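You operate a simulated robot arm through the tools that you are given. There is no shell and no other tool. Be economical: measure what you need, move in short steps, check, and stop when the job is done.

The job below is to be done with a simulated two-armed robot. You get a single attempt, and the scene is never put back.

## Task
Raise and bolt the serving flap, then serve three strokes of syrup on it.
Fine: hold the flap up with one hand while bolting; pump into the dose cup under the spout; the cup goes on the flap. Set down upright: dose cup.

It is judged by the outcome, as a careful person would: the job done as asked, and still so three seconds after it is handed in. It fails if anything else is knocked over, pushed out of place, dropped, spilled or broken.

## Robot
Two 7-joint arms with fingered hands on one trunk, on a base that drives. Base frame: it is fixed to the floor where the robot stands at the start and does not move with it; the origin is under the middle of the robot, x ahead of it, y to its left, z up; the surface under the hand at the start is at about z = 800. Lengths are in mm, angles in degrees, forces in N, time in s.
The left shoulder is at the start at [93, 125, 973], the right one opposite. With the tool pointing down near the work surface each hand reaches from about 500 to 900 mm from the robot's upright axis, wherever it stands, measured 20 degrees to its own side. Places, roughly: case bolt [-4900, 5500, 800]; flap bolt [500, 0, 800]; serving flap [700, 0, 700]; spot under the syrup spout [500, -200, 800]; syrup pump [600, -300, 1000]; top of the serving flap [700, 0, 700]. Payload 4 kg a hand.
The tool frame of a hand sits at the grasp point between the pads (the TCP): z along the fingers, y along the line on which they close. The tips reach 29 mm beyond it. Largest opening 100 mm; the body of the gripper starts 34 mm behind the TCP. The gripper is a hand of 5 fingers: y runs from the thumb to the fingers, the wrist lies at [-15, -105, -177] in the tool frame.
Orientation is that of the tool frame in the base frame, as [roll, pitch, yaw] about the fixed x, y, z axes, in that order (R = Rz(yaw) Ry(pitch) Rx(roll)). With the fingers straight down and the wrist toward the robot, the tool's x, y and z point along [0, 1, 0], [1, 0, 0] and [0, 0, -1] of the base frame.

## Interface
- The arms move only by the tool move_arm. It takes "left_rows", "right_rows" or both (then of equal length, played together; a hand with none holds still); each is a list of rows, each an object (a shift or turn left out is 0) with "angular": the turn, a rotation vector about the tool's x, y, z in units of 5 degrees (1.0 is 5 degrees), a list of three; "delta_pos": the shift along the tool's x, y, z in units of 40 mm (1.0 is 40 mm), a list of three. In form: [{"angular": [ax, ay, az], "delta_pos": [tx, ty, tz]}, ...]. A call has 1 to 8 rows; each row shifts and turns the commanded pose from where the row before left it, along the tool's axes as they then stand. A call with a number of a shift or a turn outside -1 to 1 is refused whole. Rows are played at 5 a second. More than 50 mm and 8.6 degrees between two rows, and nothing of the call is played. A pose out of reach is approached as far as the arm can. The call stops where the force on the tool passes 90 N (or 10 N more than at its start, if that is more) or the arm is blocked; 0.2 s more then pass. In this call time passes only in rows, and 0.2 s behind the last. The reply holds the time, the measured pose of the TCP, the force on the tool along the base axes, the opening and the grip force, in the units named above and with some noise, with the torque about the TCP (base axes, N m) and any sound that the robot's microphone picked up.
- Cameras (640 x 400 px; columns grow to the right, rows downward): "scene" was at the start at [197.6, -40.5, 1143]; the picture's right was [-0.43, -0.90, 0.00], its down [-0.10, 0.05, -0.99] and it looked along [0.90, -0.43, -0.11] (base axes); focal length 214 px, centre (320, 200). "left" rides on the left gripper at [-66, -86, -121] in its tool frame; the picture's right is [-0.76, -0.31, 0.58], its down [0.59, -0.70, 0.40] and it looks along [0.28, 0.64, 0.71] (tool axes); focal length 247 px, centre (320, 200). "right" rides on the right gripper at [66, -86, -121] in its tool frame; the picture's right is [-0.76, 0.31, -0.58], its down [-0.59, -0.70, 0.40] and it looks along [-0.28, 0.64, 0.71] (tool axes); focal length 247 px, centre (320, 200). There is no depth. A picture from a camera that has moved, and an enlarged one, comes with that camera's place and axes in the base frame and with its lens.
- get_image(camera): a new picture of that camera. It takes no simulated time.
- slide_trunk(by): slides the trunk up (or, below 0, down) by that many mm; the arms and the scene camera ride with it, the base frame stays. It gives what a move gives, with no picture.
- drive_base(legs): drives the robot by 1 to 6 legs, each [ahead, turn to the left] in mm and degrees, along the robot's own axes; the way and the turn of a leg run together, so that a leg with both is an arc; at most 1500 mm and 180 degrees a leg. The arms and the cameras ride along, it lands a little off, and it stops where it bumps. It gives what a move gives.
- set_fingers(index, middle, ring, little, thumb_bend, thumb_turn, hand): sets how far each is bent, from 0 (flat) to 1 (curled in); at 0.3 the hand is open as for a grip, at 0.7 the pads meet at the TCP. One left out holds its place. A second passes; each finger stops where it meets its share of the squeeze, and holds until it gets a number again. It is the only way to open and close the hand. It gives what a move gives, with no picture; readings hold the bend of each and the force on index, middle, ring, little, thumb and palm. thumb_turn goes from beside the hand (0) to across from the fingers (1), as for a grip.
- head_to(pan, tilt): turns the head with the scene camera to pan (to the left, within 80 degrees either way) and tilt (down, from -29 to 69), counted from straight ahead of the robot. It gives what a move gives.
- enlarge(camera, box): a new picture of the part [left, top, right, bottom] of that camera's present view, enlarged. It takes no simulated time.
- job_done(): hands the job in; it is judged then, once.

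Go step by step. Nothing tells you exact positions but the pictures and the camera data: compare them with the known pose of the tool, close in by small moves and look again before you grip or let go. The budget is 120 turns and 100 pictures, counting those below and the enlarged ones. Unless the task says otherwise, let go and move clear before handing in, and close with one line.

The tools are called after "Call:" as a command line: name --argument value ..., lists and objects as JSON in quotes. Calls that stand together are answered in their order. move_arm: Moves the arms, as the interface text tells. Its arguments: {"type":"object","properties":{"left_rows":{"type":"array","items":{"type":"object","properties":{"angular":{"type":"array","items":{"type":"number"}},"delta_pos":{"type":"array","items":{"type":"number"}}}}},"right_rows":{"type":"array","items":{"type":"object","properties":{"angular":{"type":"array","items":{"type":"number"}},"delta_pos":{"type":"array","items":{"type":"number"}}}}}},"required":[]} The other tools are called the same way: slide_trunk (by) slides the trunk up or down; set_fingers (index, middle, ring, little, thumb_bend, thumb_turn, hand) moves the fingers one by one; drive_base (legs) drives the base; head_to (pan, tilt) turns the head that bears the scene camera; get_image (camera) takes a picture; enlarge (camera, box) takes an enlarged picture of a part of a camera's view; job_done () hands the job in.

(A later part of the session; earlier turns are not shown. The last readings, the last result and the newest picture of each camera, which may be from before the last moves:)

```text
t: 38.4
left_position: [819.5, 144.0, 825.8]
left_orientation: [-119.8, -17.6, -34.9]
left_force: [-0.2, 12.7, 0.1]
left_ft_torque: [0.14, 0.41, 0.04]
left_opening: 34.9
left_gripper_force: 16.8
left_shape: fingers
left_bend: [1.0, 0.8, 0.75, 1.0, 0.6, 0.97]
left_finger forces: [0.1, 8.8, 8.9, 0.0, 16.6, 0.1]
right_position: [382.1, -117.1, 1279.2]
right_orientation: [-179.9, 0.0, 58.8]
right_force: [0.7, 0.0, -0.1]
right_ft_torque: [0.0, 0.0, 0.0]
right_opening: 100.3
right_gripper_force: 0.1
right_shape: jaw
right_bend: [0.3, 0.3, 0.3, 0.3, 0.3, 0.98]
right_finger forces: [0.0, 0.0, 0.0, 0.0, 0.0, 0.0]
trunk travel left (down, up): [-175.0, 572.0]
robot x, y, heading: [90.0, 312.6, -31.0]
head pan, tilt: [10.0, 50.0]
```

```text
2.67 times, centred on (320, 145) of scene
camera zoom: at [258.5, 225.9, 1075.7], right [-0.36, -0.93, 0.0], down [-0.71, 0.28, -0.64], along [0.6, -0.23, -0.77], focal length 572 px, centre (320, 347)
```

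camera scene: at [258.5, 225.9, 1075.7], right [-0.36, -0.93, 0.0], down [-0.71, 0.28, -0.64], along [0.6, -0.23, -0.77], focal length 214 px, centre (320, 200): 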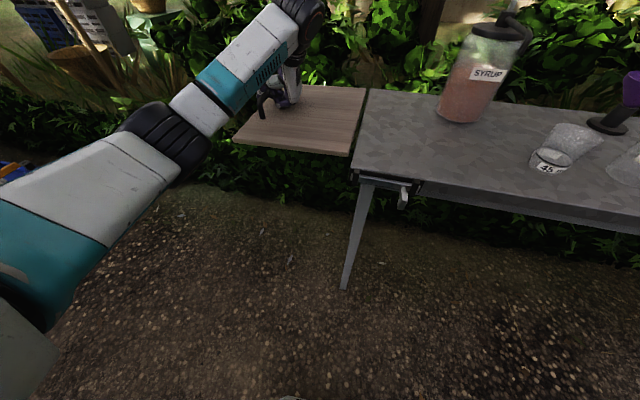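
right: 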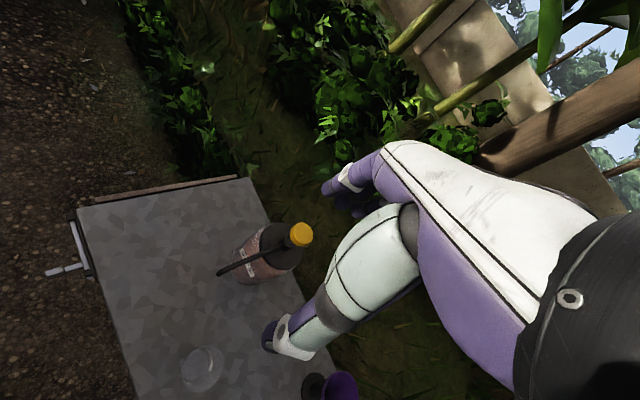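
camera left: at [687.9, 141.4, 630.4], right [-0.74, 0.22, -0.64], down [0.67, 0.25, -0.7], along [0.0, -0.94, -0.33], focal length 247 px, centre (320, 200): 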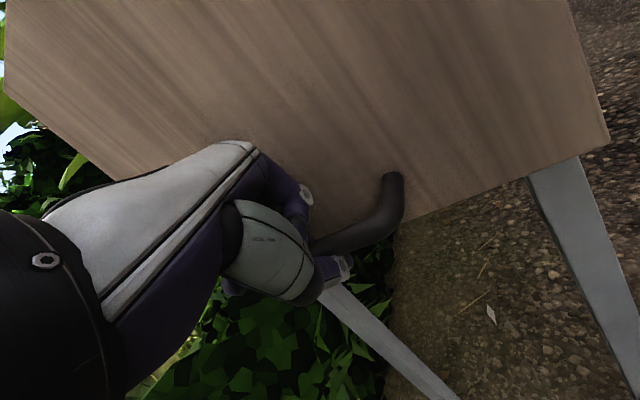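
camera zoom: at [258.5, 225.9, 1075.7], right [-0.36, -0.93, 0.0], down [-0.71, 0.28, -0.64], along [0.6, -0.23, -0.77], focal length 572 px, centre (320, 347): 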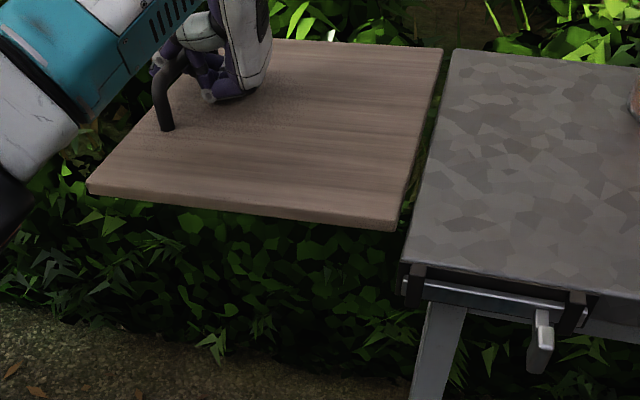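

The flap is within about 2° of horizontal and held by the left hand. The bolt knob is at about (432, 2, 786). I'll close the right hand into a blunt pusher and bring it down on the right side of the knob.

Call:
set_fingers --hand "right" --index 0.7 --middle 0.7 --ring 0.7 --little 0.7 --thumb_bend 0.7

Call:
move_arm --right_rows '[{"delta_pos": [0.136, -0.061, 0.952]}, {"delta_pos": [0.136, -0.061, 0.952]}, {"delta_pos": [0.136, -0.061, 0.952]}, {"delta_pos": [0.136, -0.061, 0.952]}, {"delta_pos": [0.136, -0.061, 0.952]}, {"delta_pos": [0.136, -0.061, 0.952]}]'

Call:
move_arm --right_rows '[{"delta_pos": [0.136, -0.061, 0.952]}, {"delta_pos": [0.136, -0.061, 0.952]}, {"delta_pos": [0.136, -0.061, 0.952]}, {"delta_pos": [0.136, -0.061, 0.952]}, {"delta_pos": [0.136, -0.061, 0.952]}]'

Call:
head_to --pan 0 --tilt 50

Call:
get_image --camera "scene"

Call:
get_image --camera "right"

```text
t: 39.4
left_position: [820.0, 145.8, 825.6]
left_orientation: [-119.8, -17.6, -35.1]
left_force: [1.7, 13.5, -0.4]
left_ft_torque: [0.16, 0.42, 0.04]
left_opening: 34.3
left_gripper_force: 17.6
left_shape: fingers
left_bend: [1.0, 0.8, 0.75, 1.0, 0.6, 0.97]
left_finger forces: [0.1, 9.0, 8.8, 0.0, 17.0, 0.1]
right_position: [381.3, -117.0, 1279.7]
right_orientation: [-179.8, 0.0, 58.9]
right_force: [-0.3, -0.3, -0.2]
right_ft_torque: [-0.01, 0.0, -0.03]
right_opening: 1.7
right_gripper_force: 0.0
right_shape: fingers
right_bend: [0.7, 0.7, 0.7, 0.7, 0.7, 0.98]
right_finger forces: [0.0, 0.0, 0.1, 0.0, 0.1, 0.0]
trunk travel left (down, up): [-175.0, 572.0]
robot x, y, heading: [85.1, 311.6, -31.0]
head pan, tilt: [10.0, 50.0]
```

```text
t: 40.8
left_position: [820.3, 145.8, 824.9]
left_orientation: [-119.9, -17.5, -34.9]
left_force: [2.0, 12.6, -0.5]
left_ft_torque: [0.16, 0.41, 0.01]
left_opening: 34.8
left_gripper_force: 16.3
left_shape: fingers
left_bend: [1.0, 0.8, 0.75, 1.0, 0.6, 0.97]
left_finger forces: [0.0, 8.9, 8.9, 0.0, 16.0, 0.0]
right_position: [387.2, -84.0, 1050.3]
right_orientation: [-179.9, 0.1, 58.8]
right_force: [0.3, -0.2, 0.4]
right_ft_torque: [0.03, 0.02, 0.0]
right_opening: 1.9
right_gripper_force: 0.1
right_shape: fingers
right_bend: [0.7, 0.7, 0.7, 0.7, 0.7, 0.98]
right_finger forces: [0.0, 0.0, 0.0, 0.0, 0.0, 0.0]
trunk travel left (down, up): [-175.0, 572.0]
robot x, y, heading: [89.1, 311.0, -31.2]
head pan, tilt: [10.0, 50.0]
```

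```text
t: 42.0
left_position: [819.0, 145.7, 824.8]
left_orientation: [-119.9, -17.5, -35.0]
left_force: [3.1, 12.4, -1.6]
left_ft_torque: [0.11, 0.4, 0.02]
left_opening: 34.7
left_gripper_force: 16.9
left_shape: fingers
left_bend: [1.0, 0.8, 0.75, 1.0, 0.6, 0.97]
left_finger forces: [0.0, 8.8, 8.8, 0.1, 16.1, 0.0]
right_position: [393.9, -54.8, 860.2]
right_orientation: [-179.8, 0.1, 58.8]
right_force: [-0.2, 0.7, 0.3]
right_ft_torque: [-0.03, 0.0, -0.02]
right_opening: 1.6
right_gripper_force: 0.1
right_shape: fingers
right_bend: [0.7, 0.7, 0.7, 0.7, 0.7, 0.98]
right_finger forces: [0.0, 0.0, 0.0, 0.0, 0.0, 0.1]
right hand out of reach, approached as far as the arm can: row 5
trunk travel left (down, up): [-175.0, 572.0]
robot x, y, heading: [87.9, 312.7, -31.2]
head pan, tilt: [10.0, 50.0]
```

```text
t: 42.7
left_position: [819.9, 144.5, 824.8]
left_orientation: [-119.9, -17.5, -34.9]
left_force: [2.0, 12.8, -0.2]
left_ft_torque: [0.11, 0.42, 0.02]
left_opening: 34.9
left_gripper_force: 16.7
left_shape: fingers
left_bend: [1.0, 0.8, 0.75, 1.0, 0.6, 0.97]
left_finger forces: [0.1, 8.7, 8.7, 0.1, 16.4, 0.0]
right_position: [394.8, -55.8, 861.7]
right_orientation: [-179.7, 0.1, 58.8]
right_force: [0.1, -0.2, -0.9]
right_ft_torque: [0.01, -0.01, 0.02]
right_opening: 1.8
right_gripper_force: 0.1
right_shape: fingers
right_bend: [0.7, 0.7, 0.7, 0.7, 0.7, 0.98]
right_finger forces: [0.0, 0.0, 0.1, 0.1, 0.0, 0.0]
trunk travel left (down, up): [-175.0, 572.0]
robot x, y, heading: [88.8, 314.5, -31.3]
head pan, tilt: [0.0, 50.0]
```

```text
69 pictures are left
camera scene: at [252.9, 214.0, 1075.6], right [-0.52, -0.86, 0.0], down [-0.66, 0.4, -0.64], along [0.55, -0.33, -0.77], focal length 214 px, centre (320, 200)
```

scene: 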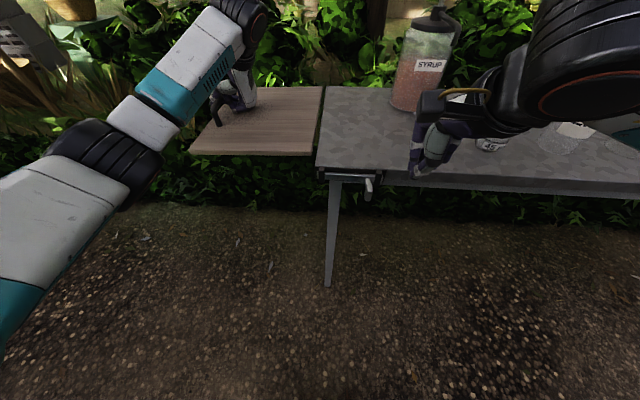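

```text
68 pictures are left
camera right: at [355.8, 45.5, 982.4], right [-0.13, -0.81, 0.58], down [-0.91, -0.14, -0.39], along [0.4, -0.57, -0.72], focal length 247 px, centre (320, 200)
```

right: 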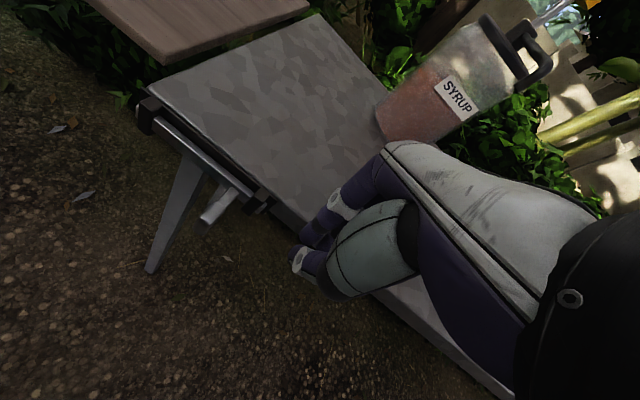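

The last row reached the inner reach limit. I'll turn the right hand about 60° so the wrist swings outward and away from my body, and push with the backs of the fingers.

Call:
move_arm --right_rows '[{"angular": [0, 0, -1], "delta_pos": [-0.5, 0, 0]}, {"angular": [0, 0, -1]}, {"angular": [0, 0, -1]}, {"angular": [0, 0, -1]}, {"angular": [0, 0, -1]}, {"angular": [0, 0, -1]}, {"angular": [0, 0, -1]}, {"angular": [0, 0, -1]}]'

Call:
move_arm --right_rows '[{"angular": [0, 0, -1]}, {"angular": [0, 0, -1]}, {"angular": [0, 0, -1]}, {"angular": [0, 0, -1]}]'

Call:
get_image --camera "right"

Call:
get_image --camera "scene"

```text
t: 44.5
left_position: [820.0, 146.2, 824.8]
left_orientation: [-119.9, -17.5, -34.8]
left_force: [3.4, 12.3, -0.8]
left_ft_torque: [0.12, 0.42, 0.01]
left_opening: 34.6
left_gripper_force: 16.4
left_shape: fingers
left_bend: [1.0, 0.8, 0.75, 1.0, 0.6, 0.97]
left_finger forces: [0.0, 8.3, 8.4, 0.0, 16.3, 0.0]
right_position: [383.4, -72.1, 861.3]
right_orientation: [-179.9, 0.0, 98.9]
right_force: [-0.1, 0.0, -0.4]
right_ft_torque: [0.0, -0.01, -0.02]
right_opening: 1.5
right_gripper_force: 0.0
right_shape: fingers
right_bend: [0.7, 0.7, 0.7, 0.7, 0.7, 0.98]
right_finger forces: [0.0, 0.1, 0.1, 0.0, 0.0, 0.1]
trunk travel left (down, up): [-175.0, 572.0]
robot x, y, heading: [88.3, 311.4, -31.0]
head pan, tilt: [0.0, 50.0]
```

```text
t: 45.5
left_position: [820.4, 145.7, 825.6]
left_orientation: [-119.9, -17.5, -34.9]
left_force: [2.1, 12.6, -0.7]
left_ft_torque: [0.16, 0.4, -0.02]
left_opening: 34.9
left_gripper_force: 16.7
left_shape: fingers
left_bend: [1.0, 0.8, 0.75, 1.0, 0.6, 0.97]
left_finger forces: [0.1, 8.2, 8.4, 0.0, 16.3, 0.0]
right_position: [383.6, -71.4, 861.6]
right_orientation: [-179.9, 0.1, 111.3]
right_force: [-0.2, 0.6, -0.1]
right_ft_torque: [0.0, -0.01, 0.0]
right_opening: 1.6
right_gripper_force: 0.1
right_shape: fingers
right_bend: [0.7, 0.7, 0.7, 0.7, 0.7, 0.98]
right_finger forces: [0.0, 0.1, 0.1, 0.0, 0.0, 0.1]
right hand out of reach, approached as far as the arm can: row 4
trunk travel left (down, up): [-175.0, 572.0]
robot x, y, heading: [87.0, 314.3, -31.1]
head pan, tilt: [0.0, 50.0]
```

```text
67 pictures are left
camera right: at [281.1, -40.7, 982.6], right [0.56, -0.59, 0.58], down [-0.44, -0.8, -0.4], along [0.7, -0.03, -0.71], focal length 247 px, centre (320, 200)
```

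right: 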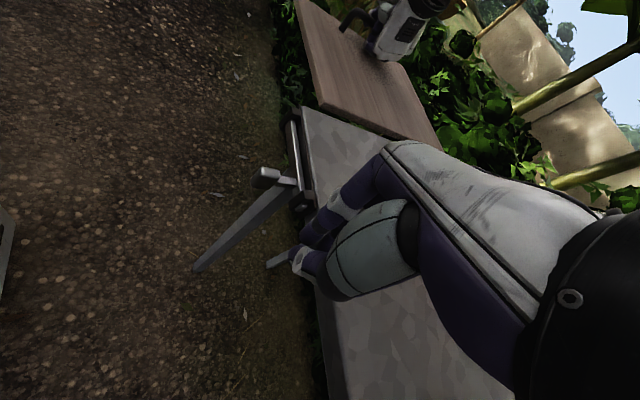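

```text
66 pictures are left
camera scene: at [252.9, 214.0, 1075.6], right [-0.52, -0.86, 0.0], down [-0.66, 0.4, -0.64], along [0.55, -0.33, -0.77], focal length 214 px, centre (320, 200)
```

scene: 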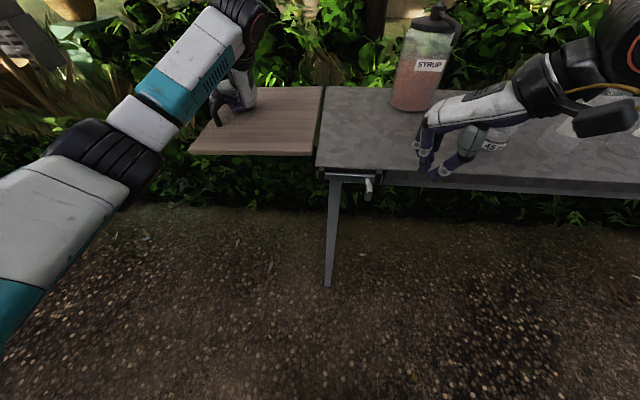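

The right hand is at q≈-189, to the right of the knob and in front of the table edge, with the wrist clear of everything. I'll move out 20 mm and lower it to knob height.

Call:
move_arm --right_rows '[{"delta_pos": [0.42, -0.27, 0.5]}, {"delta_pos": [0, 0, 1.0]}]'

Call:
get_image --camera "right"

Call:
enlarge --camera "scene" --box '[300, 120, 480, 230]'

```text
t: 46.1
left_position: [820.5, 145.1, 825.7]
left_orientation: [-119.8, -17.5, -35.0]
left_force: [2.9, 11.1, -0.1]
left_ft_torque: [0.14, 0.42, -0.02]
left_opening: 34.3
left_gripper_force: 16.3
left_shape: fingers
left_bend: [1.0, 0.8, 0.75, 1.0, 0.6, 0.98]
left_finger forces: [0.0, 8.1, 8.3, 0.0, 16.2, 0.0]
right_position: [366.2, -61.5, 800.8]
right_orientation: [-179.9, 0.0, 111.2]
right_force: [0.2, 0.4, -0.1]
right_ft_torque: [0.0, -0.02, 0.01]
right_opening: 1.3
right_gripper_force: 0.0
right_shape: fingers
right_bend: [0.7, 0.7, 0.7, 0.7, 0.7, 0.98]
right_finger forces: [0.1, 0.0, 0.0, 0.0, 0.0, 0.0]
trunk travel left (down, up): [-175.0, 572.0]
robot x, y, heading: [89.6, 313.4, -31.2]
head pan, tilt: [0.0, 50.0]
```

```text
65 pictures are left
camera right: at [264.9, -29.9, 922.0], right [0.56, -0.59, 0.58], down [-0.44, -0.8, -0.4], along [0.7, -0.03, -0.71], focal length 247 px, centre (320, 200)
```

right: 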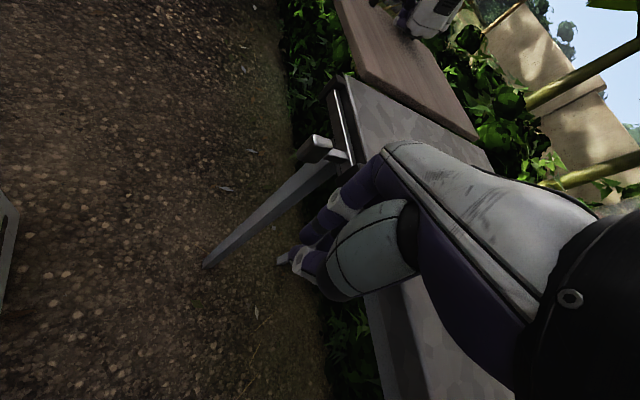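

```text
3.56 times, centred on (390, 175) of scene
camera zoom: at [252.9, 214.2, 1075.7], right [-0.52, -0.86, 0.0], down [-0.66, 0.4, -0.64], along [0.55, -0.33, -0.77], focal length 763 px, centre (71, 289)
```

zoom: 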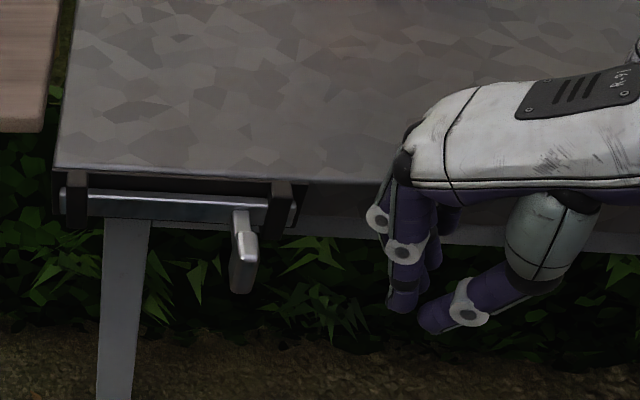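

The fingers are just to the right of the knob at the right height. I'll push along the bolt direction, first to contact and then onward in small steps.

Call:
move_arm --right_rows '[{"delta_pos": [0.275, 0.417, 0]}, {"delta_pos": [0.275, 0.417, 0]}, {"delta_pos": [0.275, 0.417, 0]}, {"delta_pos": [0.138, 0.208, 0]}, {"delta_pos": [0.138, 0.208, 0]}]'

Call:
enlarge --camera "scene" --box '[300, 120, 480, 230]'

```text
t: 47.3
left_position: [819.0, 144.9, 824.9]
left_orientation: [-119.8, -17.4, -34.9]
left_force: [4.1, 12.8, -0.7]
left_ft_torque: [0.13, 0.41, -0.03]
left_opening: 34.8
left_gripper_force: 17.2
left_shape: fingers
left_bend: [1.0, 0.8, 0.75, 1.0, 0.6, 0.97]
left_finger forces: [0.0, 8.5, 8.5, 0.0, 16.5, 0.1]
right_position: [413.7, 4.1, 801.3]
right_orientation: [-179.7, 0.0, 111.2]
right_force: [-0.8, -0.5, 0.2]
right_ft_torque: [-0.01, 0.0, -0.03]
right_opening: 1.2
right_gripper_force: 0.9
right_shape: fingers
right_bend: [0.7, 0.7, 0.7, 0.7, 0.7, 0.98]
right_finger forces: [0.0, 1.0, 0.0, 0.0, 0.0, 0.1]
trunk travel left (down, up): [-175.0, 572.0]
robot x, y, heading: [88.9, 309.6, -31.0]
head pan, tilt: [0.0, 50.0]
```

```text
3.56 times, centred on (390, 175) of scene
camera zoom: at [252.9, 214.1, 1075.6], right [-0.52, -0.86, 0.0], down [-0.66, 0.4, -0.64], along [0.55, -0.33, -0.77], focal length 763 px, centre (71, 289)
```

zoom: 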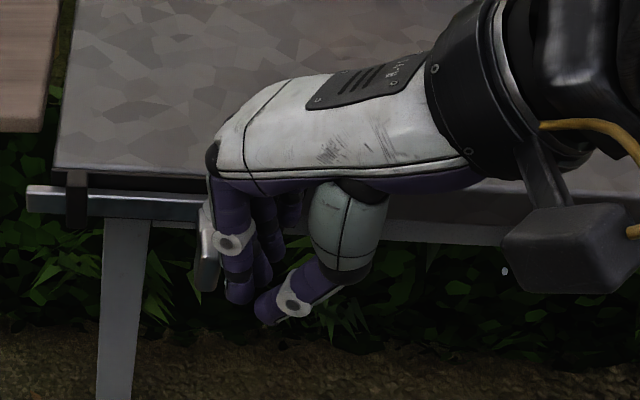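

The bolt is sliding with little force. I'll keep pushing.

Call:
move_arm --right_rows '[{"delta_pos": [0.138, 0.208, 0]}, {"delta_pos": [0.138, 0.208, 0]}, {"delta_pos": [0.138, 0.208, 0]}, {"delta_pos": [0.138, 0.208, 0]}]'

Call:
enlarge --camera "scene" --box '[260, 120, 440, 230]'

```text
t: 48.3
left_position: [820.1, 145.8, 824.1]
left_orientation: [-119.8, -17.5, -34.9]
left_force: [6.4, 15.0, -2.4]
left_ft_torque: [0.05, 0.47, 0.04]
left_opening: 34.5
left_gripper_force: 17.5
left_shape: fingers
left_bend: [1.0, 0.8, 0.75, 1.0, 0.6, 0.98]
left_finger forces: [0.1, 8.9, 9.0, 0.0, 17.2, 0.1]
right_position: [436.6, 36.1, 802.2]
right_orientation: [-179.7, 0.1, 111.0]
right_force: [-7.6, -11.2, 6.0]
right_ft_torque: [-0.03, -0.11, -0.23]
right_opening: 0.0
right_gripper_force: 7.9
right_shape: fingers
right_bend: [0.7, 0.71, 0.7, 0.7, 0.7, 0.98]
right_finger forces: [4.0, 12.1, 0.0, 0.0, 0.0, 0.0]
trunk travel left (down, up): [-175.0, 572.0]
robot x, y, heading: [90.0, 311.9, -31.2]
head pan, tilt: [0.0, 50.0]
```

```text
3.56 times, centred on (350, 175) of scene
camera zoom: at [252.4, 213.6, 1075.8], right [-0.52, -0.86, 0.0], down [-0.66, 0.4, -0.64], along [0.55, -0.33, -0.77], focal length 763 px, centre (213, 289)
```

zoom: 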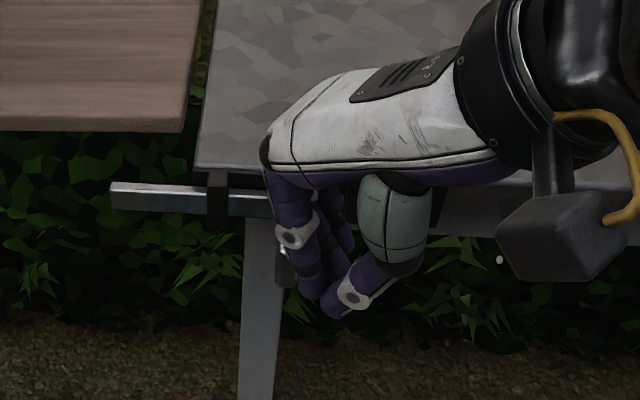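

The bolt has slid out and met resistance at about 14 N, which could be the end of its travel. I'll lift the flap the last ~2° with the left hand, then give the bolt a small extra push to make sure it's home.

Call:
move_arm --left_rows '[{"angular": [0.2, 0.06, 0.03], "delta_pos": [0.03, -0.073, -0.061]}, {"angular": [0.2, 0.06, 0.03], "delta_pos": [0.03, -0.073, -0.061]}]'

Call:
move_arm --right_rows '[{"delta_pos": [0.07, 0.104, 0]}, {"delta_pos": [0.07, 0.104, 0]}, {"delta_pos": [0.07, 0.104, 0]}]'

Call:
enlarge --camera "scene" --box '[180, 70, 440, 230]'

```text
t: 48.9
left_position: [819.1, 145.4, 829.0]
left_orientation: [-117.6, -17.0, -35.4]
left_force: [2.5, 22.7, -22.5]
left_ft_torque: [0.0, 0.61, -0.09]
left_opening: 34.5
left_gripper_force: 20.2
left_shape: fingers
left_bend: [1.0, 0.79, 0.74, 1.0, 0.62, 0.97]
left_finger forces: [0.0, 12.4, 14.0, 0.1, 13.9, 0.0]
right_position: [436.6, 36.6, 802.3]
right_orientation: [-179.9, -0.1, 111.2]
right_force: [-8.2, -15.9, 13.7]
right_ft_torque: [-0.1, -0.23, -0.31]
right_opening: 0.4
right_gripper_force: 12.7
right_shape: fingers
right_bend: [0.7, 0.72, 0.7, 0.7, 0.7, 0.98]
right_finger forces: [5.8, 18.7, 0.0, 0.0, 0.1, 0.0]
trunk travel left (down, up): [-175.0, 572.0]
robot x, y, heading: [89.7, 313.8, -31.0]
head pan, tilt: [0.0, 50.0]
```

```text
t: 49.7
left_position: [820.5, 146.3, 830.5]
left_orientation: [-117.6, -17.2, -35.5]
left_force: [0.2, 26.3, -24.0]
left_ft_torque: [-0.07, 0.63, 0.0]
left_opening: 34.6
left_gripper_force: 20.7
left_shape: fingers
left_bend: [1.0, 0.79, 0.74, 1.0, 0.63, 0.97]
left_finger forces: [0.1, 12.8, 14.3, 0.0, 14.5, 0.0]
right_position: [445.4, 49.1, 801.7]
right_orientation: [-179.6, -0.1, 111.1]
right_force: [-13.4, -23.9, 7.8]
right_ft_torque: [-0.16, 0.04, -0.41]
right_opening: 0.0
right_gripper_force: 17.8
right_shape: fingers
right_bend: [0.7, 0.73, 0.71, 0.7, 0.7, 0.98]
right_finger forces: [6.1, 15.0, 14.0, 0.0, 0.0, 0.1]
trunk travel left (down, up): [-175.0, 572.0]
robot x, y, heading: [89.2, 312.2, -31.3]
head pan, tilt: [0.0, 50.0]
```

```text
2.46 times, centred on (310, 150) of scene
camera zoom: at [253.4, 213.2, 1075.3], right [-0.52, -0.86, 0.0], down [-0.66, 0.4, -0.64], along [0.55, -0.33, -0.77], focal length 528 px, centre (345, 323)
```

zoom: 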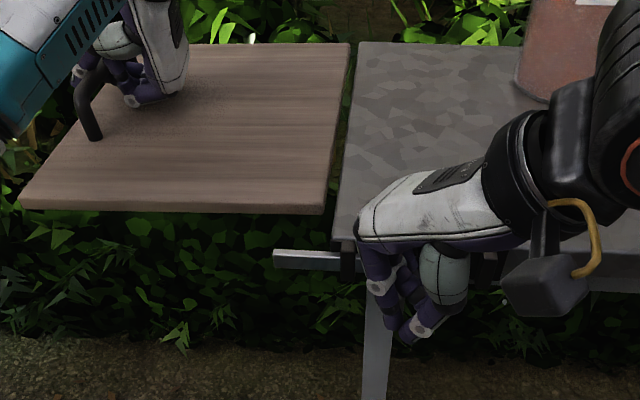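

The flap is at its upper stop and the bolt is at the end of its travel, since extra force no longer moves it. I'll back the right hand away, then ease the left hand down a little to see whether the bolt carries the flap.

Call:
move_arm --right_rows '[{"delta_pos": [-0.55, -0.83, 0]}, {"delta_pos": [-0.55, -0.83, 0]}, {"delta_pos": [0, 0, -1]}, {"delta_pos": [0, 0, -1]}, {"delta_pos": [0, 0, -1]}]'

Call:
move_arm --left_rows '[{"angular": [-0.3, -0.09, -0.05], "delta_pos": [-0.05, 0.11, 0.092]}, {"angular": [-0.3, -0.09, -0.05], "delta_pos": [-0.05, 0.11, 0.092]}, {"angular": [-0.2, -0.06, -0.03], "delta_pos": [-0.03, 0.073, 0.061]}]'

Call:
get_image --camera "scene"

```text
t: 50.9
left_position: [820.7, 144.9, 831.2]
left_orientation: [-117.6, -17.2, -35.5]
left_force: [-0.9, 30.5, -17.4]
left_ft_torque: [-0.03, 0.6, 0.08]
left_opening: 34.7
left_gripper_force: 21.4
left_shape: fingers
left_bend: [1.0, 0.79, 0.74, 1.0, 0.62, 0.96]
left_finger forces: [0.0, 12.6, 14.0, 0.1, 15.6, 0.1]
right_position: [401.6, -16.5, 921.1]
right_orientation: [-179.8, 0.0, 110.9]
right_force: [0.6, -0.3, -0.6]
right_ft_torque: [0.01, 0.01, 0.01]
right_opening: 1.5
right_gripper_force: 0.0
right_shape: fingers
right_bend: [0.7, 0.7, 0.7, 0.7, 0.7, 0.98]
right_finger forces: [0.1, 0.1, 0.0, 0.0, 0.0, 0.1]
trunk travel left (down, up): [-175.0, 572.0]
robot x, y, heading: [89.5, 310.2, -31.3]
head pan, tilt: [0.0, 50.0]
```

```text
t: 51.7
left_position: [820.5, 143.8, 822.8]
left_orientation: [-122.1, -18.2, -34.4]
left_force: [6.4, 6.6, 20.1]
left_ft_torque: [0.23, 0.33, 0.03]
left_opening: 35.3
left_gripper_force: 14.0
left_shape: fingers
left_bend: [1.0, 0.8, 0.76, 1.0, 0.6, 0.98]
left_finger forces: [0.0, 4.5, 3.4, 0.0, 21.2, 0.0]
right_position: [400.0, -15.7, 922.8]
right_orientation: [-179.9, -0.1, 111.2]
right_force: [-0.8, 0.6, 0.2]
right_ft_torque: [0.03, -0.02, -0.02]
right_opening: 1.5
right_gripper_force: 0.0
right_shape: fingers
right_bend: [0.7, 0.7, 0.7, 0.7, 0.7, 0.98]
right_finger forces: [0.1, 0.1, 0.0, 0.0, 0.0, 0.1]
trunk travel left (down, up): [-175.0, 572.0]
robot x, y, heading: [90.0, 310.7, -31.3]
head pan, tilt: [0.0, 50.0]
```

```text
60 pictures are left
camera scene: at [251.3, 214.1, 1076.4], right [-0.52, -0.86, 0.0], down [-0.65, 0.4, -0.64], along [0.55, -0.33, -0.77], focal length 214 px, centre (320, 200)
```

scene: 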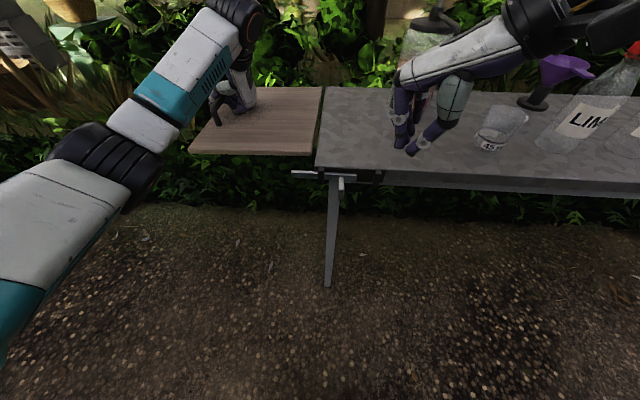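

Pressing down now meets about 20 N of resistance, so the bolt is carrying the flap. I'll relax the left hand to neutral, open it and withdraw from the handle.

Call:
move_arm --left_rows '[{"angular": [0.35, 0.1, 0.05], "delta_pos": [0.05, -0.12, -0.1]}]'

Call:
set_fingers --hand "left" --middle 0.6 --ring 0.6 --thumb_bend 0.25

Call:
get_image --camera "left"

Call:
enlarge --camera "scene" --box '[180, 70, 340, 190]'

```text
t: 52.1
left_position: [820.2, 145.3, 824.3]
left_orientation: [-120.2, -17.6, -34.7]
left_force: [9.5, 9.2, 11.8]
left_ft_torque: [-0.05, 0.45, -0.09]
left_opening: 35.5
left_gripper_force: 17.2
left_shape: fingers
left_bend: [1.0, 0.8, 0.76, 1.0, 0.6, 0.98]
left_finger forces: [0.1, 10.2, 4.9, 0.1, 18.7, 0.1]
right_position: [401.8, -14.2, 921.2]
right_orientation: [-180.0, 0.0, 111.3]
right_force: [0.4, 0.1, 0.1]
right_ft_torque: [0.05, -0.02, 0.0]
right_opening: 1.4
right_gripper_force: 0.1
right_shape: fingers
right_bend: [0.7, 0.7, 0.7, 0.7, 0.7, 0.98]
right_finger forces: [0.0, 0.0, 0.0, 0.0, 0.0, 0.0]
trunk travel left (down, up): [-175.0, 572.0]
robot x, y, heading: [88.2, 312.8, -31.0]
head pan, tilt: [0.0, 50.0]
```

```text
t: 53.1
left_position: [817.4, 142.6, 825.8]
left_orientation: [-120.1, -17.8, -35.0]
left_force: [-2.8, 1.8, 17.5]
left_ft_torque: [-0.53, 0.08, -0.08]
left_opening: 49.2
left_gripper_force: 8.7
left_shape: fingers
left_bend: [1.0, 0.7, 0.6, 1.0, 0.25, 0.98]
left_finger forces: [0.1, 16.9, 0.0, 0.0, 0.0, 0.0]
right_position: [400.0, -16.4, 923.1]
right_orientation: [179.9, 0.1, 111.3]
right_force: [-0.4, -0.3, -0.3]
right_ft_torque: [-0.01, 0.02, 0.0]
right_opening: 1.4
right_gripper_force: 0.1
right_shape: fingers
right_bend: [0.7, 0.7, 0.7, 0.7, 0.7, 0.98]
right_finger forces: [0.0, 0.0, 0.1, 0.0, 0.1, 0.0]
trunk travel left (down, up): [-175.0, 572.0]
robot x, y, heading: [83.9, 313.4, -31.1]
head pan, tilt: [0.0, 50.0]
```

```text
59 pictures are left
camera left: at [698.7, 151.6, 933.6], right [-0.21, 0.94, -0.25], down [0.76, 0.32, 0.57], along [0.62, -0.07, -0.78], focal length 247 px, centre (320, 200)
```

left: 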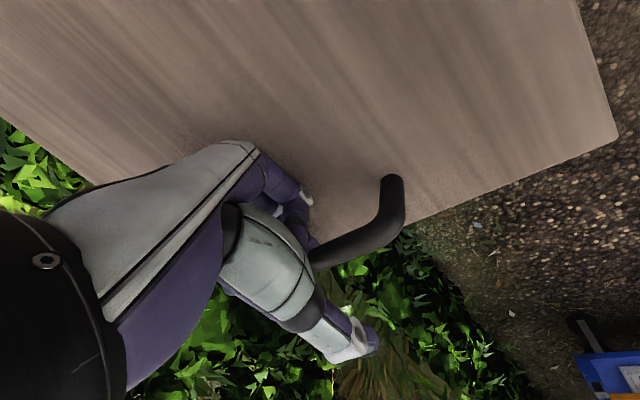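

```text
3.33 times, centred on (260, 130) of scene
camera zoom: at [251.1, 213.7, 1076.0], right [-0.52, -0.86, 0.0], down [-0.65, 0.4, -0.64], along [0.55, -0.33, -0.77], focal length 715 px, centre (520, 433)
```

zoom: 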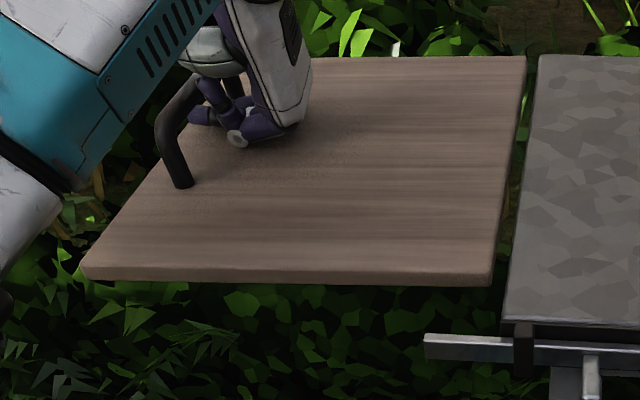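

The flap stays up and the grip is off the bar. The middle finger's back is pressing on the flap, so I'll bring that finger in a bit and withdraw backward out of the handle.

Call:
set_fingers --hand "left" --middle 0.66 --ring 0.64

Call:
move_arm --left_rows '[{"delta_pos": [0, -0.05, -0.5]}, {"delta_pos": [0, -0.05, -0.6]}, {"delta_pos": [0, 0, -0.8]}, {"delta_pos": [0, 0, -1.0]}]'

Call:
get_image --camera "scene"

```text
t: 54.1
left_position: [818.2, 143.5, 825.5]
left_orientation: [-120.1, -17.7, -34.9]
left_force: [-5.2, -1.0, 15.1]
left_ft_torque: [-0.46, 0.11, -0.15]
left_opening: 49.6
left_gripper_force: 7.5
left_shape: fingers
left_bend: [1.0, 0.7, 0.64, 1.0, 0.25, 0.98]
left_finger forces: [0.1, 15.0, 0.1, 0.0, 0.1, 0.0]
right_position: [400.3, -16.0, 922.5]
right_orientation: [180.0, 0.1, 111.3]
right_force: [0.5, -0.5, 0.5]
right_ft_torque: [0.0, 0.0, -0.04]
right_opening: 1.6
right_gripper_force: 0.1
right_shape: fingers
right_bend: [0.7, 0.7, 0.7, 0.7, 0.7, 0.98]
right_finger forces: [0.0, 0.0, 0.0, 0.1, 0.1, 0.0]
trunk travel left (down, up): [-175.0, 572.0]
robot x, y, heading: [91.7, 314.3, -31.2]
head pan, tilt: [0.0, 50.0]
```

```text
t: 55.1
left_position: [750.2, 74.0, 882.8]
left_orientation: [-120.2, -17.5, -34.8]
left_force: [-0.3, -0.7, -0.9]
left_ft_torque: [0.01, -0.01, 0.01]
left_opening: 49.8
left_gripper_force: 0.0
left_shape: fingers
left_bend: [1.0, 0.66, 0.64, 1.0, 0.25, 0.98]
left_finger forces: [0.0, 0.0, 0.0, 0.0, 0.0, 0.0]
right_position: [401.4, -16.5, 921.2]
right_orientation: [-179.8, -0.1, 111.2]
right_force: [-0.2, 0.0, -0.1]
right_ft_torque: [-0.01, -0.01, -0.01]
right_opening: 1.4
right_gripper_force: 0.0
right_shape: fingers
right_bend: [0.7, 0.7, 0.7, 0.7, 0.7, 0.98]
right_finger forces: [0.0, 0.1, 0.0, 0.0, 0.0, 0.1]
trunk travel left (down, up): [-175.0, 572.0]
robot x, y, heading: [88.4, 314.6, -31.5]
head pan, tilt: [0.0, 50.0]
```

```text
57 pictures are left
camera scene: at [252.6, 213.1, 1075.7], right [-0.52, -0.86, 0.0], down [-0.66, 0.4, -0.64], along [0.55, -0.33, -0.77], focal length 214 px, centre (320, 200)
```

scene: 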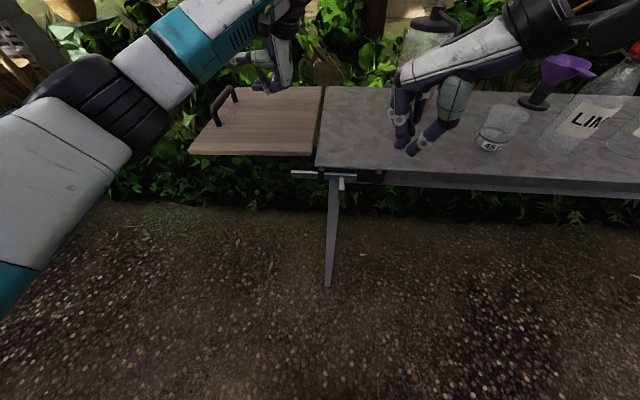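

The flap stays up on its bolt with nothing holding it. I'll raise the left arm clear, bring the right hand up, and turn it for a side grasp of the cup.

Call:
move_arm --left_rows '[{"delta_pos": [0.304, -0.825, -0.476]}, {"delta_pos": [0.304, -0.825, -0.476]}, {"delta_pos": [0.304, -0.825, -0.476]}, {"delta_pos": [0.304, -0.825, -0.476]}]' --right_rows '[{"delta_pos": [-0.85, -0.083, -0.667]}, {"delta_pos": [-0.85, -0.083, -0.667]}, {"delta_pos": [-0.85, -0.083, -0.667]}, {"delta_pos": [0, 0, 0]}]'

Call:
move_arm --right_rows '[{"angular": [-0.365, 0.686, 0.631]}, {"angular": [-0.365, 0.686, 0.631]}, {"angular": [-0.365, 0.686, 0.631]}, {"angular": [-0.365, 0.686, 0.631]}, {"angular": [-0.365, 0.686, 0.631]}, {"angular": [-0.365, 0.686, 0.631]}, {"angular": [-0.365, 0.686, 0.631]}, {"angular": [-0.365, 0.686, 0.631]}]'

Call:
move_arm --right_rows '[{"angular": [-0.365, 0.686, 0.631]}, {"angular": [-0.365, 0.686, 0.631]}, {"angular": [-0.365, 0.686, 0.631]}, {"angular": [-0.365, 0.686, 0.631]}, {"angular": [-0.365, 0.686, 0.631]}, {"angular": [-0.365, 0.686, 0.631]}, {"angular": [-0.365, 0.686, 0.631]}, {"angular": [-0.365, 0.686, 0.631]}]'

Call:
head_to --pan -15 --tilt 35

Call:
get_image --camera "scene"

```text
t: 56.1
left_position: [750.6, 72.8, 1042.2]
left_orientation: [-120.2, -17.5, -34.7]
left_force: [-0.5, 0.3, -0.3]
left_ft_torque: [0.04, -0.02, 0.02]
left_opening: 49.5
left_gripper_force: 0.1
left_shape: fingers
left_bend: [1.0, 0.66, 0.64, 1.0, 0.25, 0.98]
left_finger forces: [0.0, 0.0, 0.0, 0.0, 0.0, 0.0]
right_position: [422.9, -97.3, 987.6]
right_orientation: [-180.0, 0.0, 111.4]
right_force: [-0.1, 0.8, -0.3]
right_ft_torque: [0.04, 0.02, -0.02]
right_opening: 1.6
right_gripper_force: 0.0
right_shape: fingers
right_bend: [0.7, 0.7, 0.7, 0.7, 0.7, 0.98]
right_finger forces: [0.1, 0.0, 0.0, 0.1, 0.0, 0.1]
right hand out of reach, approached as far as the arm can: row 3
trunk travel left (down, up): [-175.0, 572.0]
robot x, y, heading: [87.1, 309.6, -30.8]
head pan, tilt: [0.0, 50.0]
```

```text
t: 57.9
left_position: [752.0, 73.1, 1041.3]
left_orientation: [-120.0, -17.5, -34.8]
left_force: [0.2, 0.4, -0.7]
left_ft_torque: [-0.04, 0.01, -0.01]
left_opening: 49.9
left_gripper_force: 0.1
left_shape: fingers
left_bend: [1.0, 0.66, 0.64, 1.0, 0.25, 0.98]
left_finger forces: [0.1, 0.0, 0.0, 0.0, 0.0, 0.0]
right_position: [423.8, -99.3, 988.6]
right_orientation: [171.2, -29.7, 87.6]
right_force: [-0.2, -0.3, 0.2]
right_ft_torque: [-0.02, 0.0, 0.01]
right_opening: 1.3
right_gripper_force: 0.1
right_shape: fingers
right_bend: [0.7, 0.7, 0.7, 0.7, 0.7, 0.98]
right_finger forces: [0.0, 0.1, 0.0, 0.1, 0.1, 0.0]
trunk travel left (down, up): [-175.0, 572.0]
robot x, y, heading: [87.9, 312.4, -31.0]
head pan, tilt: [0.0, 50.0]
```

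```text
t: 59.7
left_position: [750.9, 72.4, 1041.6]
left_orientation: [-120.1, -17.5, -34.7]
left_force: [0.2, 0.0, -0.1]
left_ft_torque: [-0.01, -0.03, 0.01]
left_opening: 49.9
left_gripper_force: 0.1
left_shape: fingers
left_bend: [1.0, 0.66, 0.64, 1.0, 0.25, 0.98]
left_finger forces: [0.0, 0.0, 0.0, 0.0, 0.0, 0.0]
right_position: [423.1, -99.9, 987.9]
right_orientation: [-179.5, -59.9, 54.8]
right_force: [0.7, -0.4, -0.5]
right_ft_torque: [0.02, 0.0, -0.03]
right_opening: 1.5
right_gripper_force: 0.1
right_shape: fingers
right_bend: [0.7, 0.7, 0.7, 0.7, 0.7, 0.98]
right_finger forces: [0.0, 0.0, 0.1, 0.0, 0.0, 0.0]
trunk travel left (down, up): [-175.0, 572.0]
robot x, y, heading: [89.1, 312.5, -30.9]
head pan, tilt: [0.0, 50.0]
```

```text
t: 60.5
left_position: [751.4, 73.2, 1042.1]
left_orientation: [-120.0, -17.5, -34.8]
left_force: [-0.4, 0.8, 0.1]
left_ft_torque: [-0.01, -0.01, -0.03]
left_opening: 49.6
left_gripper_force: 0.1
left_shape: fingers
left_bend: [1.0, 0.66, 0.64, 1.0, 0.25, 0.98]
left_finger forces: [0.0, 0.1, 0.1, 0.0, 0.1, 0.0]
right_position: [423.6, -100.2, 987.5]
right_orientation: [-179.7, -59.8, 55.2]
right_force: [-0.3, -0.4, 0.3]
right_ft_torque: [-0.01, 0.02, -0.01]
right_opening: 1.5
right_gripper_force: 0.0
right_shape: fingers
right_bend: [0.7, 0.7, 0.7, 0.7, 0.7, 0.98]
right_finger forces: [0.0, 0.0, 0.0, 0.0, 0.0, 0.0]
trunk travel left (down, up): [-175.0, 572.0]
robot x, y, heading: [86.4, 313.6, -31.2]
head pan, tilt: [-15.0, 35.0]
```

```text
56 pictures are left
camera scene: at [248.0, 189.5, 1097.3], right [-0.72, -0.69, 0.0], down [-0.4, 0.41, -0.82], along [0.57, -0.59, -0.57], focal length 214 px, centre (320, 200)
```

scene: 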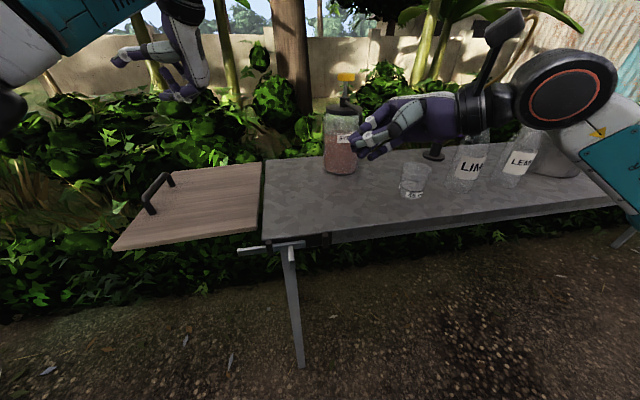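

The right hand is now in the side-grasp pose, pointing left and slightly down. I'll measure the cup and spout closely.

Call:
enlarge --camera "scene" --box '[300, 60, 460, 210]'

Call:
get_image --camera "left"

Call:
get_image --camera "right"

```text
2.67 times, centred on (380, 135) of scene
camera zoom: at [248.0, 189.5, 1097.3], right [-0.72, -0.69, 0.0], down [-0.4, 0.41, -0.82], along [0.57, -0.59, -0.57], focal length 572 px, centre (160, 373)
```

zoom: 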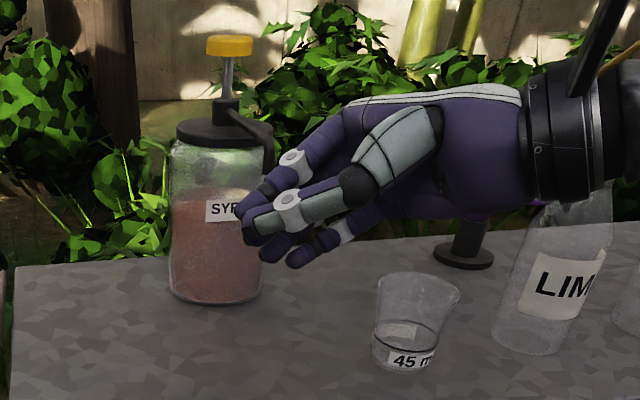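

```text
54 pictures are left
camera left: at [631.5, 81.5, 1150.2], right [-0.21, 0.94, -0.25], down [0.76, 0.32, 0.57], along [0.62, -0.07, -0.78], focal length 247 px, centre (320, 200)
```

left: 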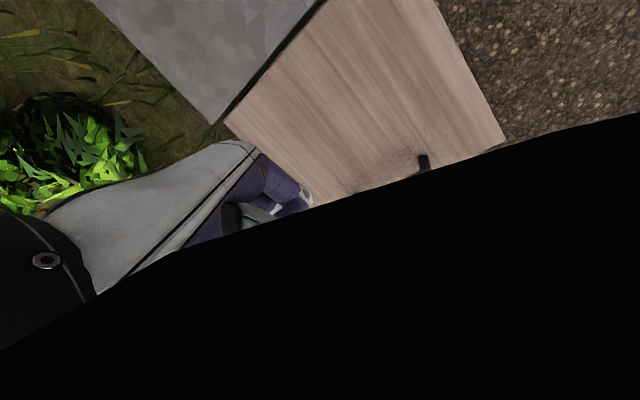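

```text
53 pictures are left
camera right: at [312.8, -108.9, 1104.8], right [-0.25, -0.9, -0.36], down [-0.55, 0.44, -0.71], along [0.8, 0.03, -0.61], focal length 247 px, centre (320, 200)
```

right: 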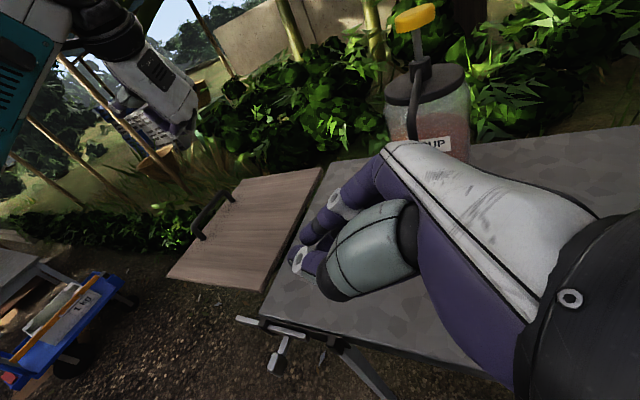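

Cup: centre about (396, -294), base 60 mm and rim 74 mm across, 72 mm tall. The spout tip is at about (513, -212, 963). I'll open the right hand, turn it 40° so the wrist stays clear of the bottles, and move above and just behind the cup.

Call:
set_fingers --hand "right" --index 0.3 --middle 0.3 --ring 0.3 --little 0.3 --thumb_bend 0.3

Call:
move_arm --right_rows '[{"angular": [-0.866, 0, 0.5]}, {"angular": [-0.866, 0, 0.5]}, {"angular": [-0.866, 0, 0.5]}, {"angular": [-0.866, 0, 0.5]}, {"angular": [-0.866, 0, 0.5]}, {"angular": [-0.866, 0, 0.5]}, {"angular": [-0.866, 0, 0.5]}, {"angular": [-0.866, 0, 0.5]}]'

```text
t: 61.5
left_position: [751.4, 74.2, 1043.3]
left_orientation: [-120.1, -17.6, -34.8]
left_force: [-0.2, -0.2, -0.1]
left_ft_torque: [0.0, 0.01, -0.03]
left_opening: 49.4
left_gripper_force: 0.0
left_shape: fingers
left_bend: [1.0, 0.66, 0.64, 1.0, 0.25, 0.98]
left_finger forces: [0.0, 0.1, 0.0, 0.0, 0.1, 0.0]
right_position: [423.9, -99.6, 988.1]
right_orientation: [-179.6, -59.8, 55.0]
right_force: [0.2, -0.3, -0.2]
right_ft_torque: [-0.03, 0.01, 0.02]
right_opening: 98.3
right_gripper_force: 0.0
right_shape: fingers
right_bend: [0.3, 0.3, 0.3, 0.3, 0.3, 0.98]
right_finger forces: [0.0, 0.0, 0.0, 0.1, 0.0, 0.0]
trunk travel left (down, up): [-175.0, 572.0]
robot x, y, heading: [88.3, 311.8, -31.3]
head pan, tilt: [-15.0, 35.0]
```

```text
t: 63.3
left_position: [751.0, 74.1, 1042.5]
left_orientation: [-120.1, -17.6, -34.7]
left_force: [0.1, -0.6, 0.3]
left_ft_torque: [-0.01, 0.0, -0.02]
left_opening: 49.5
left_gripper_force: 0.1
left_shape: fingers
left_bend: [1.0, 0.66, 0.64, 1.0, 0.25, 0.98]
left_finger forces: [0.1, 0.0, 0.1, 0.0, 0.0, 0.0]
right_position: [439.9, -114.3, 996.1]
right_orientation: [-179.7, -59.7, 15.1]
right_force: [-0.3, -1.0, 0.3]
right_ft_torque: [-0.02, -0.02, 0.02]
right_opening: 98.3
right_gripper_force: 0.1
right_shape: fingers
right_bend: [0.3, 0.3, 0.3, 0.3, 0.3, 0.98]
right_finger forces: [0.0, 0.0, 0.1, 0.0, 0.1, 0.1]
right hand out of reach, approached as far as the arm can: row 6, 7, 8
trunk travel left (down, up): [-175.0, 572.0]
robot x, y, heading: [90.1, 311.0, -30.9]
head pan, tilt: [-15.0, 35.0]
```

Close enough; some of that was at the inner reach limit. Now I'll move to just behind and above the cup.

Call:
move_arm --right_rows '[{"delta_pos": [-0.352, 0.813, -0.46]}, {"delta_pos": [-0.352, 0.813, -0.46]}, {"delta_pos": [-0.352, 0.813, -0.46]}, {"delta_pos": [-0.352, 0.813, -0.46]}, {"delta_pos": [-0.352, 0.813, -0.46]}]'

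Call:
get_image --camera "right"

Call:
get_image --camera "scene"

```text
t: 64.5
left_position: [750.5, 72.0, 1041.6]
left_orientation: [-120.1, -17.5, -34.7]
left_force: [-0.2, 0.6, -0.5]
left_ft_torque: [0.01, 0.03, 0.01]
left_opening: 49.6
left_gripper_force: 0.1
left_shape: fingers
left_bend: [1.0, 0.66, 0.64, 1.0, 0.25, 0.98]
left_finger forces: [0.0, 0.0, 0.1, 0.0, 0.0, 0.0]
right_position: [374.3, -302.6, 983.6]
right_orientation: [-179.9, -59.8, 15.2]
right_force: [0.4, -0.2, 0.1]
right_ft_torque: [0.01, -0.02, -0.04]
right_opening: 98.5
right_gripper_force: 0.1
right_shape: fingers
right_bend: [0.3, 0.3, 0.3, 0.3, 0.3, 0.98]
right_finger forces: [0.0, 0.1, 0.0, 0.0, 0.1, 0.0]
trunk travel left (down, up): [-175.0, 572.0]
robot x, y, heading: [88.5, 313.3, -30.8]
head pan, tilt: [-15.0, 35.0]
```

```text
52 pictures are left
camera right: at [281.4, -237.8, 1101.5], right [-0.77, -0.53, -0.36], down [-0.14, 0.69, -0.71], along [0.63, -0.49, -0.6], focal length 247 px, centre (320, 200)
```

right: 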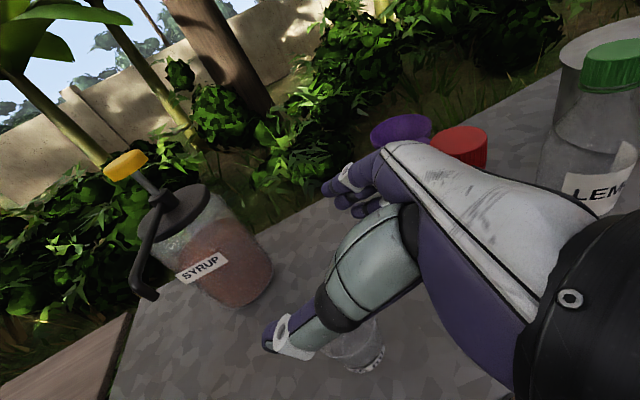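

```text
51 pictures are left
camera scene: at [247.9, 189.7, 1097.4], right [-0.72, -0.69, 0.0], down [-0.4, 0.41, -0.82], along [0.57, -0.59, -0.57], focal length 214 px, centre (320, 200)
```

scene: 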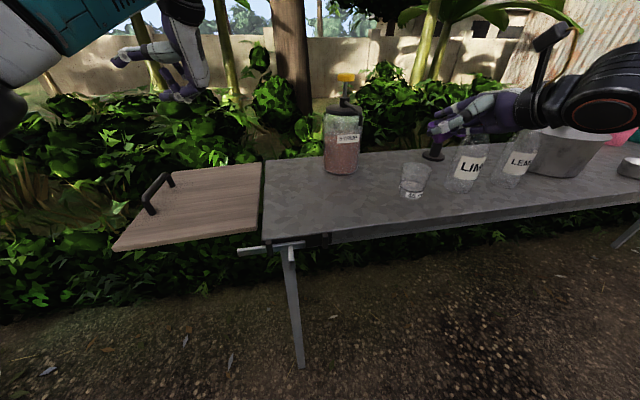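

The hand is centred over the approach and clear of the bottle. I'll lower it partway.

Call:
move_arm --right_rows '[{"delta_pos": [-0.866, -0.04, 0.5]}, {"delta_pos": [-0.866, -0.03, 0.5]}]'

Call:
get_image --camera "right"

Call:
enlarge --camera "scene" --box '[360, 90, 520, 210]'

```text
t: 65.1
left_position: [750.8, 72.9, 1043.1]
left_orientation: [-120.1, -17.5, -34.8]
left_force: [0.4, -0.9, -0.5]
left_ft_torque: [-0.02, -0.01, -0.04]
left_opening: 49.7
left_gripper_force: 0.1
left_shape: fingers
left_bend: [1.0, 0.66, 0.64, 1.0, 0.25, 0.98]
left_finger forces: [0.0, 0.0, 0.0, 0.1, 0.1, 0.1]
right_position: [371.6, -300.1, 901.6]
right_orientation: [179.9, -59.9, 15.6]
right_force: [-0.3, -0.1, 0.3]
right_ft_torque: [0.03, -0.04, -0.01]
right_opening: 98.3
right_gripper_force: 0.1
right_shape: fingers
right_bend: [0.3, 0.3, 0.3, 0.3, 0.3, 0.98]
right_finger forces: [0.1, 0.1, 0.0, 0.0, 0.1, 0.0]
trunk travel left (down, up): [-175.0, 572.0]
robot x, y, heading: [89.0, 313.0, -31.4]
head pan, tilt: [-15.0, 35.0]
```

```text
50 pictures are left
camera right: at [280.5, -235.5, 1018.3], right [-0.77, -0.53, -0.36], down [-0.14, 0.69, -0.71], along [0.63, -0.49, -0.6], focal length 247 px, centre (320, 200)
```

right: 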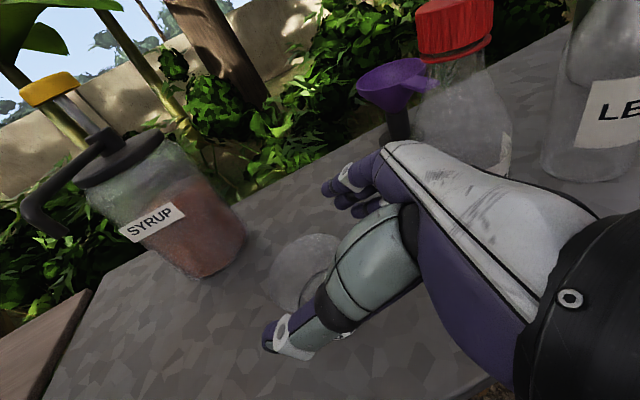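

```text
3.33 times, centred on (440, 150) of scene
camera zoom: at [248.0, 189.1, 1097.2], right [-0.72, -0.69, 0.0], down [-0.4, 0.41, -0.82], along [0.57, -0.59, -0.57], focal length 715 px, centre (-80, 367)
```

zoom: 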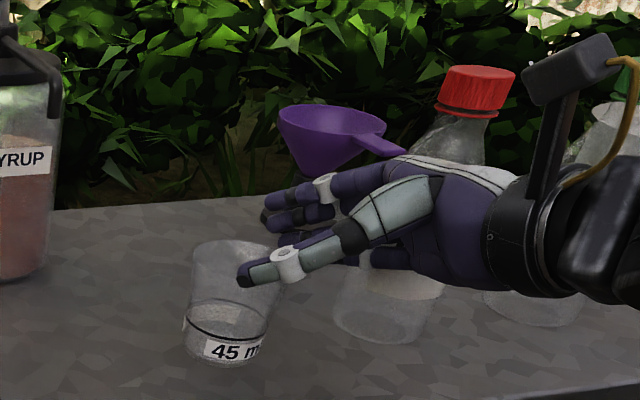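

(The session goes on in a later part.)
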